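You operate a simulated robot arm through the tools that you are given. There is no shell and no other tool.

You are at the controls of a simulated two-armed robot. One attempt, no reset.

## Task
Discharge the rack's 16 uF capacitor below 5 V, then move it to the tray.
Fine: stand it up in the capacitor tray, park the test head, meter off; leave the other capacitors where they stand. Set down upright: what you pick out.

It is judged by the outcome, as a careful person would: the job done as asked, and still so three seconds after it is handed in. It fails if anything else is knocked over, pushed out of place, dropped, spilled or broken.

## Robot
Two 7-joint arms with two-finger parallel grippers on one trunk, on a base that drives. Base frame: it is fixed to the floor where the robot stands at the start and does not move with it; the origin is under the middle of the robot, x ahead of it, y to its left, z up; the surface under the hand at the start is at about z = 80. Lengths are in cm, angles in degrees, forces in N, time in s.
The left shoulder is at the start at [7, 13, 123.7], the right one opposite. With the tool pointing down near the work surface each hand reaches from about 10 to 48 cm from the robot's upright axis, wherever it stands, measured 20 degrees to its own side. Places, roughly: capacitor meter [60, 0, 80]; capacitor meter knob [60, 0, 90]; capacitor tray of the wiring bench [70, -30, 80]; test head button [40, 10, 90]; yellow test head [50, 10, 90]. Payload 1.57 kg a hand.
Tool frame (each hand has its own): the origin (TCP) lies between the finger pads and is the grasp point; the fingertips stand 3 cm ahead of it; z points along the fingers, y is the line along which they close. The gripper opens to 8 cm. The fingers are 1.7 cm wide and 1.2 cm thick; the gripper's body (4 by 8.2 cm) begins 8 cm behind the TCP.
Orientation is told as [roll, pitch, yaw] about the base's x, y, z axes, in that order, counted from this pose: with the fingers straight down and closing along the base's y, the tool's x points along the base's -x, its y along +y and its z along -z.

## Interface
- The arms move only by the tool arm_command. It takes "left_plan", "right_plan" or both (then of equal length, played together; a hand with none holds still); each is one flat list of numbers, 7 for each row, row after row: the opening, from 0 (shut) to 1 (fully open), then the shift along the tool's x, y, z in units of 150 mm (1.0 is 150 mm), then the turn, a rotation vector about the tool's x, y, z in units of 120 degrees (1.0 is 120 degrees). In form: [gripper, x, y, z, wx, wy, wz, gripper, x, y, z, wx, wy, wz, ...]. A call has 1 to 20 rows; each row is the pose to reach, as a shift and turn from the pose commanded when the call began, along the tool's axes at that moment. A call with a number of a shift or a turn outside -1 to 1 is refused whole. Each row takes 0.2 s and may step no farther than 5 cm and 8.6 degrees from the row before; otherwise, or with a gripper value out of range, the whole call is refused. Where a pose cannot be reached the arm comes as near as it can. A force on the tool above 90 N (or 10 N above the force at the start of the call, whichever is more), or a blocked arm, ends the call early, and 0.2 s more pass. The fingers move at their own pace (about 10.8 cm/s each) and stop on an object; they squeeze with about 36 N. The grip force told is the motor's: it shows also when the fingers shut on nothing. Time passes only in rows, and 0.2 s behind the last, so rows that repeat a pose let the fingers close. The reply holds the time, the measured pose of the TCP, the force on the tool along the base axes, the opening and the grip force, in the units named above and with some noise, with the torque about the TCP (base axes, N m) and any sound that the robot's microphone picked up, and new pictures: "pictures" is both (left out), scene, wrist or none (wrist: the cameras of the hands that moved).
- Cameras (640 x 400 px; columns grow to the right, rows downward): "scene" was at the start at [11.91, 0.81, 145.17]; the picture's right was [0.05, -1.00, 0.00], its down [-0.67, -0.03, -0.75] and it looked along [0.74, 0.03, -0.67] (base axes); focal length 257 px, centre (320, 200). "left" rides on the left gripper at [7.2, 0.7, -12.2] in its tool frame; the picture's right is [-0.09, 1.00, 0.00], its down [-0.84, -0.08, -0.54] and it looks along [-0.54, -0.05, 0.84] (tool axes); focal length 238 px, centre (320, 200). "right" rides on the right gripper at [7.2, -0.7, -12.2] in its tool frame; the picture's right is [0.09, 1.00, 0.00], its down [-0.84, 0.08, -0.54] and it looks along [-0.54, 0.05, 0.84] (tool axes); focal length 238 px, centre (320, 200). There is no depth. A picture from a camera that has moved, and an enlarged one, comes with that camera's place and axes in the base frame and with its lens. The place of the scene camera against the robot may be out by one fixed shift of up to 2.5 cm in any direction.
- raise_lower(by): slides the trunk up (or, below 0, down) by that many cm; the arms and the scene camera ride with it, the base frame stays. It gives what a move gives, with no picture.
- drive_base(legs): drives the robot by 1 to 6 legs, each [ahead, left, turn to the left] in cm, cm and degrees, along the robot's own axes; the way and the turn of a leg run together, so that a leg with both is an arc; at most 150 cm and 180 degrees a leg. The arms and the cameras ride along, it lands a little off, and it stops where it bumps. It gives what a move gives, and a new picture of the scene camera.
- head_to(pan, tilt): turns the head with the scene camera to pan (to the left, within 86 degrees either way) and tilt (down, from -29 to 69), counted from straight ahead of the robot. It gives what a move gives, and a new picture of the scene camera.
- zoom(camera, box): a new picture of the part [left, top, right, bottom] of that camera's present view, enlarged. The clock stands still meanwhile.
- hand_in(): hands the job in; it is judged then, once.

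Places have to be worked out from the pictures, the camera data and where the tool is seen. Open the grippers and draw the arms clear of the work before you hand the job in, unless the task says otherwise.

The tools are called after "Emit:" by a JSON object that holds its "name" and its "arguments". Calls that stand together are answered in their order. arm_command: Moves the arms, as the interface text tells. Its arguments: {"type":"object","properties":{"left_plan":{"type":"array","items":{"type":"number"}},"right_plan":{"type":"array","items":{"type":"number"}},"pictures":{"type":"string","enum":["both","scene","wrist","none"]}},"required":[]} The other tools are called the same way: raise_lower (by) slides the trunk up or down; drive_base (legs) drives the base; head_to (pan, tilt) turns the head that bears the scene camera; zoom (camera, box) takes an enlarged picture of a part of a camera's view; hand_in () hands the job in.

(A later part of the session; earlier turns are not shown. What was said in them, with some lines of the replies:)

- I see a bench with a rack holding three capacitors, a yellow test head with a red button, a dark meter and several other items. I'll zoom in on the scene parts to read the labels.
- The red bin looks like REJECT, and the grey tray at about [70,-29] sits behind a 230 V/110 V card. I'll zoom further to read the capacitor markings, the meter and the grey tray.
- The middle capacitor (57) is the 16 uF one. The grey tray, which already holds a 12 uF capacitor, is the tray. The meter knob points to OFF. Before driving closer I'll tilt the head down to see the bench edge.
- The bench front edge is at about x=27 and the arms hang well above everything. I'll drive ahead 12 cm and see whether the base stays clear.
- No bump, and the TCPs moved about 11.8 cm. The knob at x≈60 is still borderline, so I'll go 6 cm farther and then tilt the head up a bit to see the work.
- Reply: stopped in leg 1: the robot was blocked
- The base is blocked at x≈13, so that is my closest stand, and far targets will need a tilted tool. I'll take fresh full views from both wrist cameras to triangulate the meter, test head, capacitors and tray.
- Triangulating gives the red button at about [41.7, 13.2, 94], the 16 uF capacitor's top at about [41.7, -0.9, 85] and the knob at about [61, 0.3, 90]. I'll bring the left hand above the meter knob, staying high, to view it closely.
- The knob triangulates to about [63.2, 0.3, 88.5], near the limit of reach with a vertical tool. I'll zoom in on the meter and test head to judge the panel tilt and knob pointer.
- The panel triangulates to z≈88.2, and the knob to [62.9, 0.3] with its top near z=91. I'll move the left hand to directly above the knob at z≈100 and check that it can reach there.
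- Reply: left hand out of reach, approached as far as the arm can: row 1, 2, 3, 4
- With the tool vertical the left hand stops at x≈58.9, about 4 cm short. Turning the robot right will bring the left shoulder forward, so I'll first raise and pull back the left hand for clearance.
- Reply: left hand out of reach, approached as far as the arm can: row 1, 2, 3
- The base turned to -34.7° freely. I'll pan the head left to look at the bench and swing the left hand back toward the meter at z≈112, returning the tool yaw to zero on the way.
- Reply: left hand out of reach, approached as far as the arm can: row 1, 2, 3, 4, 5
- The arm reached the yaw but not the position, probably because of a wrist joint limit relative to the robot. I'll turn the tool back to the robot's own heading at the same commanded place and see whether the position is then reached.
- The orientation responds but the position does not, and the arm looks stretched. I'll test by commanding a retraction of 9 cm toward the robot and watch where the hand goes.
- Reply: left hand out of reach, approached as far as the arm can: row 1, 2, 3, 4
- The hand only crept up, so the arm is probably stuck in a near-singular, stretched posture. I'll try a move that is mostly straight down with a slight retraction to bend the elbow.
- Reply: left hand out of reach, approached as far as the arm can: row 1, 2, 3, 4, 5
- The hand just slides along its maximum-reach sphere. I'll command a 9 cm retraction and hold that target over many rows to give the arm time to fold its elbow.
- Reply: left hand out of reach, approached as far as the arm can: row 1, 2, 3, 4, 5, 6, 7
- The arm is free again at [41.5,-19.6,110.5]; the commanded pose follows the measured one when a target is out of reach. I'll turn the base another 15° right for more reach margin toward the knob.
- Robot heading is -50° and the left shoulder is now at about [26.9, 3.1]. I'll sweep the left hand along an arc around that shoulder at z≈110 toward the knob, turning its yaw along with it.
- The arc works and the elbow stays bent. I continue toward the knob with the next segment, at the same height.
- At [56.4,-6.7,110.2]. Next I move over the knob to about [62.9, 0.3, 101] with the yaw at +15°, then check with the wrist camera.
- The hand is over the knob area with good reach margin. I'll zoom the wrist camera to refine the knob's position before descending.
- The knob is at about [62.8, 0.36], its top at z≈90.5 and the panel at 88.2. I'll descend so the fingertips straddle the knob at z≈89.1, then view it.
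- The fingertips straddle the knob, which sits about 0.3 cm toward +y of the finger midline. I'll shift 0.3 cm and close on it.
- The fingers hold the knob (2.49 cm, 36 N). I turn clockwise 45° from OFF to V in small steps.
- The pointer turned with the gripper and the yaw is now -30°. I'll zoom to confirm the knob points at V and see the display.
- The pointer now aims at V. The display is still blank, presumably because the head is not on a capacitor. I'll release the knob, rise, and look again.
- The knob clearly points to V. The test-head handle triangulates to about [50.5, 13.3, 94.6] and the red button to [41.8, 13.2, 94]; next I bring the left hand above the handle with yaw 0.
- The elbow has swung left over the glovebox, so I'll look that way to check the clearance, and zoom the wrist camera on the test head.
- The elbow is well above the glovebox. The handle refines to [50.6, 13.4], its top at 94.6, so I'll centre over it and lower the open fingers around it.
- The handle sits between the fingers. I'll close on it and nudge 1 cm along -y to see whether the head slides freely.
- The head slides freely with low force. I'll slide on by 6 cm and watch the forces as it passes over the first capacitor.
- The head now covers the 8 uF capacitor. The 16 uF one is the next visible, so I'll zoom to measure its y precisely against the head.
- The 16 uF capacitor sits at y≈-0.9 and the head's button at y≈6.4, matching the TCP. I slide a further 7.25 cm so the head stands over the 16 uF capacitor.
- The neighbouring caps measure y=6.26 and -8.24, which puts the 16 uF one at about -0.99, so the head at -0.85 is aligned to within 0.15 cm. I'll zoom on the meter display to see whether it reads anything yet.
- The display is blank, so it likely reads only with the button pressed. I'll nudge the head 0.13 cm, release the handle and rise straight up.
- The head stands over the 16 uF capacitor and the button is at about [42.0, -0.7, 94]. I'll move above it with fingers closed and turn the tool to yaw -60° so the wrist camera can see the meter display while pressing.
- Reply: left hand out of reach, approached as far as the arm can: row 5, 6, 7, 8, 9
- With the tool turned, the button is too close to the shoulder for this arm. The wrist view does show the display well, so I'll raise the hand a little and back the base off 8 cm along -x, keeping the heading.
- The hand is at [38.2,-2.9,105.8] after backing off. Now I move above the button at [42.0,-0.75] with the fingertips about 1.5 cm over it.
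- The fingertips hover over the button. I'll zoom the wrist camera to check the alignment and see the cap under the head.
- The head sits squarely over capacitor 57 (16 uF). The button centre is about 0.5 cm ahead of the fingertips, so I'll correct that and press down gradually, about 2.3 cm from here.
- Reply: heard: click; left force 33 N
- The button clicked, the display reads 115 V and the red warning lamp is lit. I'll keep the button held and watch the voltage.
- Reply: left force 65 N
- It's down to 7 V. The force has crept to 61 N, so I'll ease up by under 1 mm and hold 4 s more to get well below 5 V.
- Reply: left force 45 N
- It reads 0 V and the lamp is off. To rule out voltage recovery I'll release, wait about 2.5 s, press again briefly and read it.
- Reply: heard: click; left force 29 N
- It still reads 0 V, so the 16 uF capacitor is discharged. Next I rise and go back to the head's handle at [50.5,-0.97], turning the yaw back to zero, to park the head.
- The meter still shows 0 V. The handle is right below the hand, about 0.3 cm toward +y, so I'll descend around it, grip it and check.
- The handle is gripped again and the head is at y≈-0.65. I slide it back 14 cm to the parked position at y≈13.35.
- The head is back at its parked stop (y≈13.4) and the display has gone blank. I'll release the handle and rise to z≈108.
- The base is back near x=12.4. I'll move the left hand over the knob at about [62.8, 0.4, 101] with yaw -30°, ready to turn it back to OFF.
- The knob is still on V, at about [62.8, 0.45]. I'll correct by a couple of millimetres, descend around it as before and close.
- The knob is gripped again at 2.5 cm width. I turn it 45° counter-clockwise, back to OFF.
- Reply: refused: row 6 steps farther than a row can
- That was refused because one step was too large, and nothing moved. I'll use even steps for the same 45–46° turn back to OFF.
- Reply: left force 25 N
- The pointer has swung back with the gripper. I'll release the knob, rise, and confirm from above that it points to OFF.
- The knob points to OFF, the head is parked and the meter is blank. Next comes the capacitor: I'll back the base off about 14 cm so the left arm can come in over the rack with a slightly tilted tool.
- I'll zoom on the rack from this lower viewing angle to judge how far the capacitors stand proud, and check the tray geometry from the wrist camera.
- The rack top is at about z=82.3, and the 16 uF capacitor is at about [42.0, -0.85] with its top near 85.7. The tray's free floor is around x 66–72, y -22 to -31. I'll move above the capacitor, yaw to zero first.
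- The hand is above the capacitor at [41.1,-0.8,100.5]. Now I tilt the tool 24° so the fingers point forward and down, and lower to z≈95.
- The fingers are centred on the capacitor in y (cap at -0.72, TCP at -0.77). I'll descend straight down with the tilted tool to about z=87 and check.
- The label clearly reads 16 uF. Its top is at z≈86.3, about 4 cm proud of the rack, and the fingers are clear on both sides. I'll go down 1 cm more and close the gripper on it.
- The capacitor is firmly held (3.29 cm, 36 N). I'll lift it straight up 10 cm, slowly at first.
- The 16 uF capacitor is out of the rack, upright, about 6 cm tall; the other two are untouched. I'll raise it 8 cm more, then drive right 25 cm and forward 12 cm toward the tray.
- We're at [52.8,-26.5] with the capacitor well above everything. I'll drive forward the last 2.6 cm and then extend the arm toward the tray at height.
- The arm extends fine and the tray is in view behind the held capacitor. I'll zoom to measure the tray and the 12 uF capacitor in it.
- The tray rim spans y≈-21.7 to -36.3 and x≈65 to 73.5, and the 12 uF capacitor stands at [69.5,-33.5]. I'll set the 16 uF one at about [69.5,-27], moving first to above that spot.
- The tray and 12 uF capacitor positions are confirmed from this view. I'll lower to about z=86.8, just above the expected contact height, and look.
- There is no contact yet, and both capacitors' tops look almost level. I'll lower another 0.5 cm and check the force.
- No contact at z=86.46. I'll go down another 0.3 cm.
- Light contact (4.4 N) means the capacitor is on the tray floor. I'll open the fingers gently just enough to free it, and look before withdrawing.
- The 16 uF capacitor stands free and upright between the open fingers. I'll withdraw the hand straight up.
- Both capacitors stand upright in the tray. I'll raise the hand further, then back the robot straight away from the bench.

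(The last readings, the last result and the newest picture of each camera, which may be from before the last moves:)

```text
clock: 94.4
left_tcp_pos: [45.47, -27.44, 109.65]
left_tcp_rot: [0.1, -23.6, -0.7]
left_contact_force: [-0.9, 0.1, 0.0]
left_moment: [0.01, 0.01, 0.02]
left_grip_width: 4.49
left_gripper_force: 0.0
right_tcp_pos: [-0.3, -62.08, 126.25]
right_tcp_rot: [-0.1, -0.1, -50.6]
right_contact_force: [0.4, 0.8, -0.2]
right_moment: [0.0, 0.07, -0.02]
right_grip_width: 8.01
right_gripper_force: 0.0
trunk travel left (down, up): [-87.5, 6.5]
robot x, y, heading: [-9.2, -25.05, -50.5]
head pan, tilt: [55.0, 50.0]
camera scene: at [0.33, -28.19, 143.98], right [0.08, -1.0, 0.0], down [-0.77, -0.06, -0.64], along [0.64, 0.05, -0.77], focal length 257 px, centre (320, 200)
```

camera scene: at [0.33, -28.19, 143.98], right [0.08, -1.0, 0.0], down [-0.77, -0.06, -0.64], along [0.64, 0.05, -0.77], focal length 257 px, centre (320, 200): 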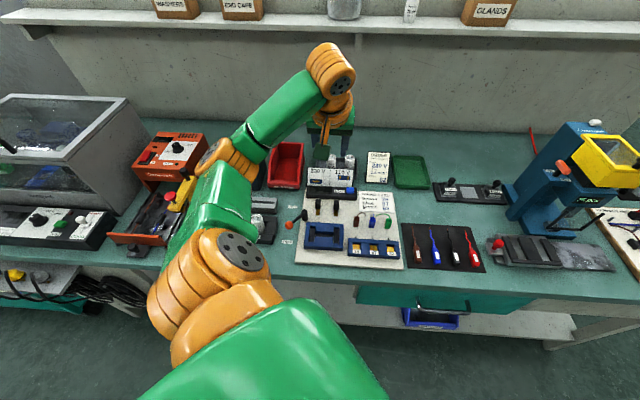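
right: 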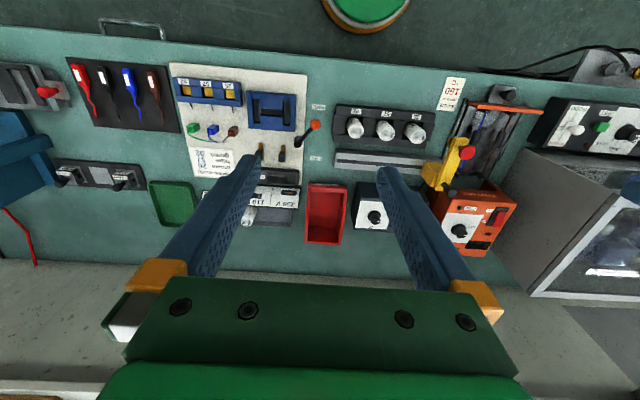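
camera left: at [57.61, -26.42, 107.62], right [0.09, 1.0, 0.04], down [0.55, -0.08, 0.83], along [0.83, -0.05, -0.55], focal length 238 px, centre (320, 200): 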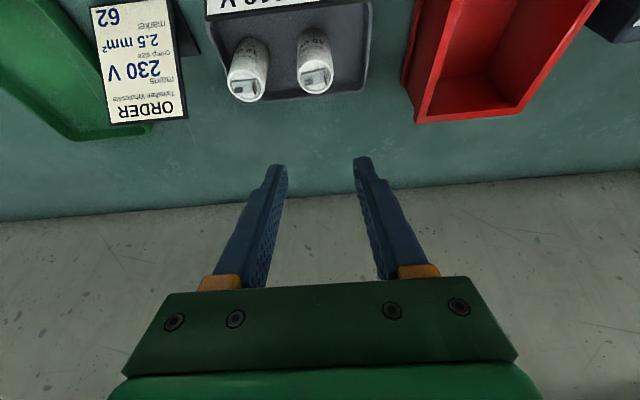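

Everything looks in order. I'll open the gripper fully, back off another 15 cm so the arms are clear of the bench, and inspect the whole scene.

Emit:
{"name": "arm_command", "arguments": {"left_plan": [0.8, 0, 0, -0.1, 0, 0, 0, 1, 0, 0, -0.3, 0, 0, 0, 1, 0.1, 0, -0.5, 0, 0, 0, 1, 0.1, 0, -0.5, 0, 0, 0], "pictures": "none"}}

Emit:
{"name": "drive_base", "arguments": {"legs": [[-9.6, -11.5, 0]]}}

Emit:
{"name": "head_to", "arguments": {"pan": 65, "tilt": 38}}

```text
clock: 95.4
left_tcp_pos: [40.8, -27.52, 116.25]
left_tcp_rot: [-0.1, -23.8, -0.7]
left_contact_force: [-0.5, -0.8, 0.0]
left_moment: [0.0, -0.01, -0.01]
left_grip_width: 8.01
left_gripper_force: 0.1
right_tcp_pos: [-0.66, -62.03, 126.22]
right_tcp_rot: [0.0, -0.1, -50.5]
right_contact_force: [-0.4, 0.0, 0.9]
right_moment: [0.01, -0.03, -0.02]
right_grip_width: 8.02
right_gripper_force: 0.1
trunk travel left (down, up): [-87.5, 6.5]
robot x, y, heading: [-9.73, -25.22, -51.0]
head pan, tilt: [55.0, 50.0]
```

```text
clock: 96.8
left_tcp_pos: [26.18, -27.48, 116.07]
left_tcp_rot: [0.1, -23.6, -0.8]
left_contact_force: [-0.1, 0.7, -1.0]
left_moment: [-0.01, 0.02, -0.03]
left_grip_width: 8.01
left_gripper_force: 0.0
right_tcp_pos: [-15.32, -61.98, 126.27]
right_tcp_rot: [-0.1, 0.0, -50.7]
right_contact_force: [-0.1, -0.3, -0.3]
right_moment: [-0.01, 0.05, -0.03]
right_grip_width: 7.97
right_gripper_force: 0.0
trunk travel left (down, up): [-87.5, 6.5]
robot x, y, heading: [-24.36, -25.28, -50.4]
head pan, tilt: [55.0, 50.0]
camera scene: at [-14.7, -28.06, 143.98], right [0.08, -1.0, 0.0], down [-0.77, -0.06, -0.64], along [0.64, 0.05, -0.77], focal length 257 px, centre (320, 200)
```

scene: 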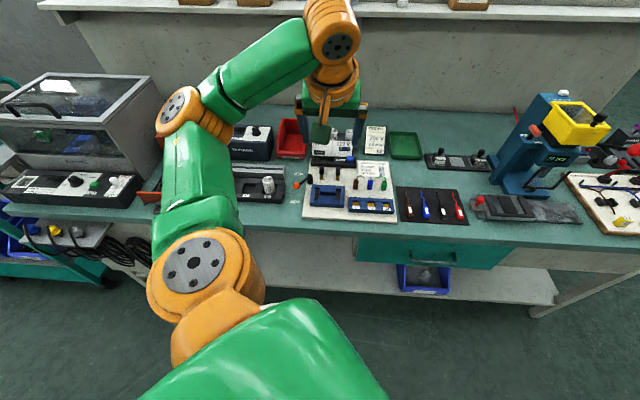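

```text
clock: 97.5
left_tcp_pos: [25.81, -27.49, 116.14]
left_tcp_rot: [0.0, -23.8, -0.8]
left_contact_force: [0.0, 0.5, 0.1]
left_moment: [0.0, -0.01, -0.04]
left_grip_width: 7.98
left_gripper_force: 0.0
right_tcp_pos: [-15.62, -62.03, 126.09]
right_tcp_rot: [0.1, -0.1, -50.7]
right_contact_force: [-0.4, 0.2, 0.2]
right_moment: [0.02, 0.01, 0.02]
right_grip_width: 8.0
right_gripper_force: 0.0
trunk travel left (down, up): [-87.5, 6.5]
robot x, y, heading: [-24.47, -25.21, -50.4]
head pan, tilt: [65.0, 38.0]
camera scene: at [-14.43, -26.5, 145.73], right [0.25, -0.97, 0.0], down [-0.6, -0.15, -0.79], along [0.76, 0.19, -0.62], focal length 257 px, centre (320, 200)
```

scene: 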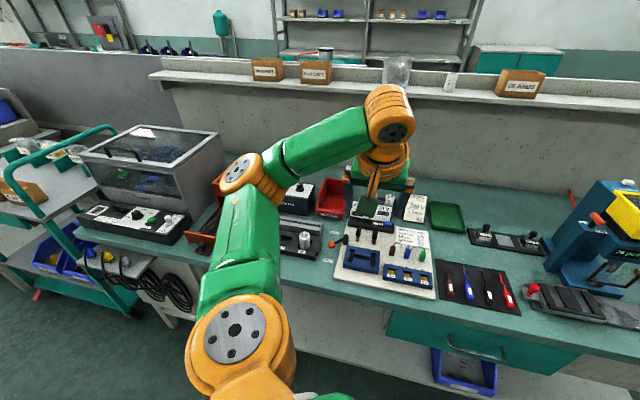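

The left arm blocks part of the view. I'll turn the robot back to face the bench (everything is clear of it now) and check the rack, head, knob and tray.

Emit:
{"name": "drive_base", "arguments": {"legs": [[0, 0, 50]]}}

Emit:
{"name": "head_to", "arguments": {"pan": 10, "tilt": 35}}

```text
clock: 100.2
left_tcp_pos: [9.54, 11.83, 116.28]
left_tcp_rot: [0.0, -23.7, 49.1]
left_contact_force: [-0.7, -0.5, 1.0]
left_moment: [-0.01, -0.04, 0.0]
left_grip_width: 8.0
left_gripper_force: 0.0
right_tcp_pos: [9.33, -42.17, 126.33]
right_tcp_rot: [0.0, 0.0, -0.8]
right_contact_force: [-0.3, 0.0, -0.1]
right_moment: [0.01, 0.01, 0.01]
right_grip_width: 8.0
right_gripper_force: 0.2
trunk travel left (down, up): [-87.5, 6.5]
robot x, y, heading: [-24.5, -25.27, -0.6]
head pan, tilt: [65.0, 38.0]
camera scene: at [-17.24, -17.1, 145.74], right [0.9, -0.43, 0.0], down [-0.27, -0.55, -0.79], along [0.34, 0.71, -0.62], focal length 257 px, centre (320, 200)
```

scene: 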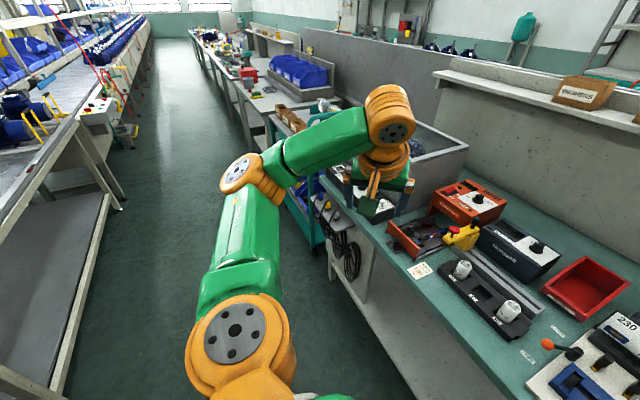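

```text
clock: 101.4
left_tcp_pos: [9.44, 11.83, 116.21]
left_tcp_rot: [0.1, -23.8, 49.1]
left_contact_force: [0.5, -0.2, 0.1]
left_moment: [0.02, 0.0, -0.01]
left_grip_width: 7.98
left_gripper_force: 0.0
right_tcp_pos: [9.22, -42.11, 126.32]
right_tcp_rot: [0.1, -0.1, -0.7]
right_contact_force: [0.4, 0.4, -0.8]
right_moment: [-0.03, 0.02, -0.01]
right_grip_width: 7.99
right_gripper_force: 0.0
trunk travel left (down, up): [-87.5, 6.5]
robot x, y, heading: [-24.72, -25.41, -0.8]
head pan, tilt: [10.0, 35.0]
camera scene: at [-12.31, -23.4, 146.19], right [0.16, -0.99, 0.0], down [-0.57, -0.09, -0.82], along [0.81, 0.13, -0.57], focal length 257 px, centre (320, 200)
```

scene: 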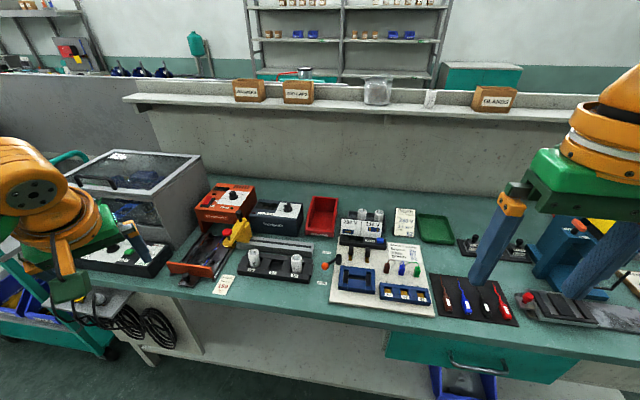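

Now the bench is in full view. I'll zoom on the rack, test head, meter and tray for a final check.

Emit:
{"name": "zoom", "arguments": {"camera": "scene", "box": [180, 170, 330, 300]}}

Emit:
{"name": "zoom", "arguments": {"camera": "scene", "box": [245, 190, 315, 235]}}

Emit:
{"name": "zoom", "arguments": {"camera": "scene", "box": [300, 190, 460, 310]}}

```text
3.08 times, centred on (255, 235) of scene
camera zoom: at [-12.31, -23.4, 146.19], right [0.16, -0.99, 0.0], down [-0.57, -0.09, -0.82], along [0.81, 0.13, -0.57], focal length 790 px, centre (520, 92)
```

zoom: 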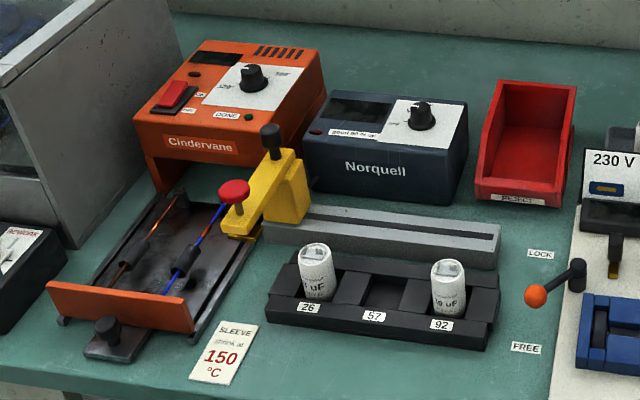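

```text
8.89 times, centred on (280, 212) of scene
camera zoom: at [-12.31, -23.4, 146.19], right [0.16, -0.99, 0.0], down [-0.57, -0.09, -0.82], along [0.81, 0.13, -0.57], focal length 2282 px, centre (676, 89)
```

zoom: 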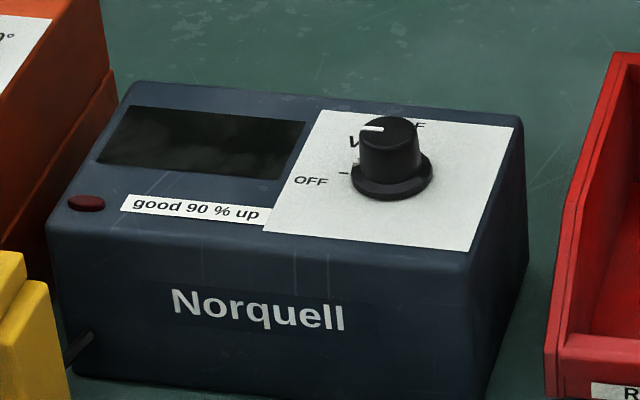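

```text
3.33 times, centred on (380, 250) of scene
camera zoom: at [-12.31, -23.4, 146.19], right [0.16, -0.99, 0.0], down [-0.57, -0.09, -0.82], along [0.81, 0.13, -0.57], focal length 856 px, centre (120, 33)
```

zoom: 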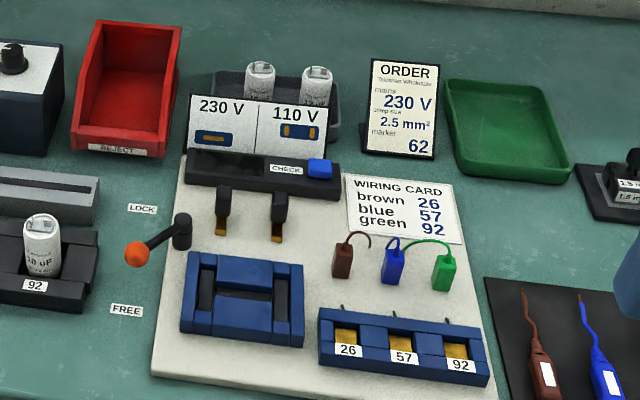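

The final check matches the task:
- **Capacitor:** the 16 uF capacitor, last read at 0 V, stands upright in the tray beside the 12 uF one.
- **Rack:** the 8 uF and 10 uF capacitors are untouched.
- **Test head:** it is parked at its left stop.
- **Meter:** the knob is at OFF and the display is dark.

The grippers are open and the arms are clear of the bench, so I hand the job in.

Emit:
{"name": "hand_in", "arguments": {}}

```text
The job is handed in.
```

The rack's 16 uF capacitor is discharged and standing upright in the grey capacitor tray, and I've handed the job in.

- **Discharge:** the meter first read 115 V. I held the test head's button until it read 0 V and the red lamp went out. I released it, waited about 2.5 s and pressed again; it still read 0 V.
- **Placement:** the capacitor stands beside the 12 uF one that was already in the tray, with clear space between them.
- **Test head and meter:** the head is back at its parked stop at the left end of the rail. The meter knob points to OFF and the display is dark.
- **Other capacitors:** the 8 uF and 10 uF ones are still in their rack slots, and nothing else was knocked over or moved.

Both grippers are open and the arms are clear of the bench. While driving up to the bench at the start, the base touched it and stopped; nothing on it moved.
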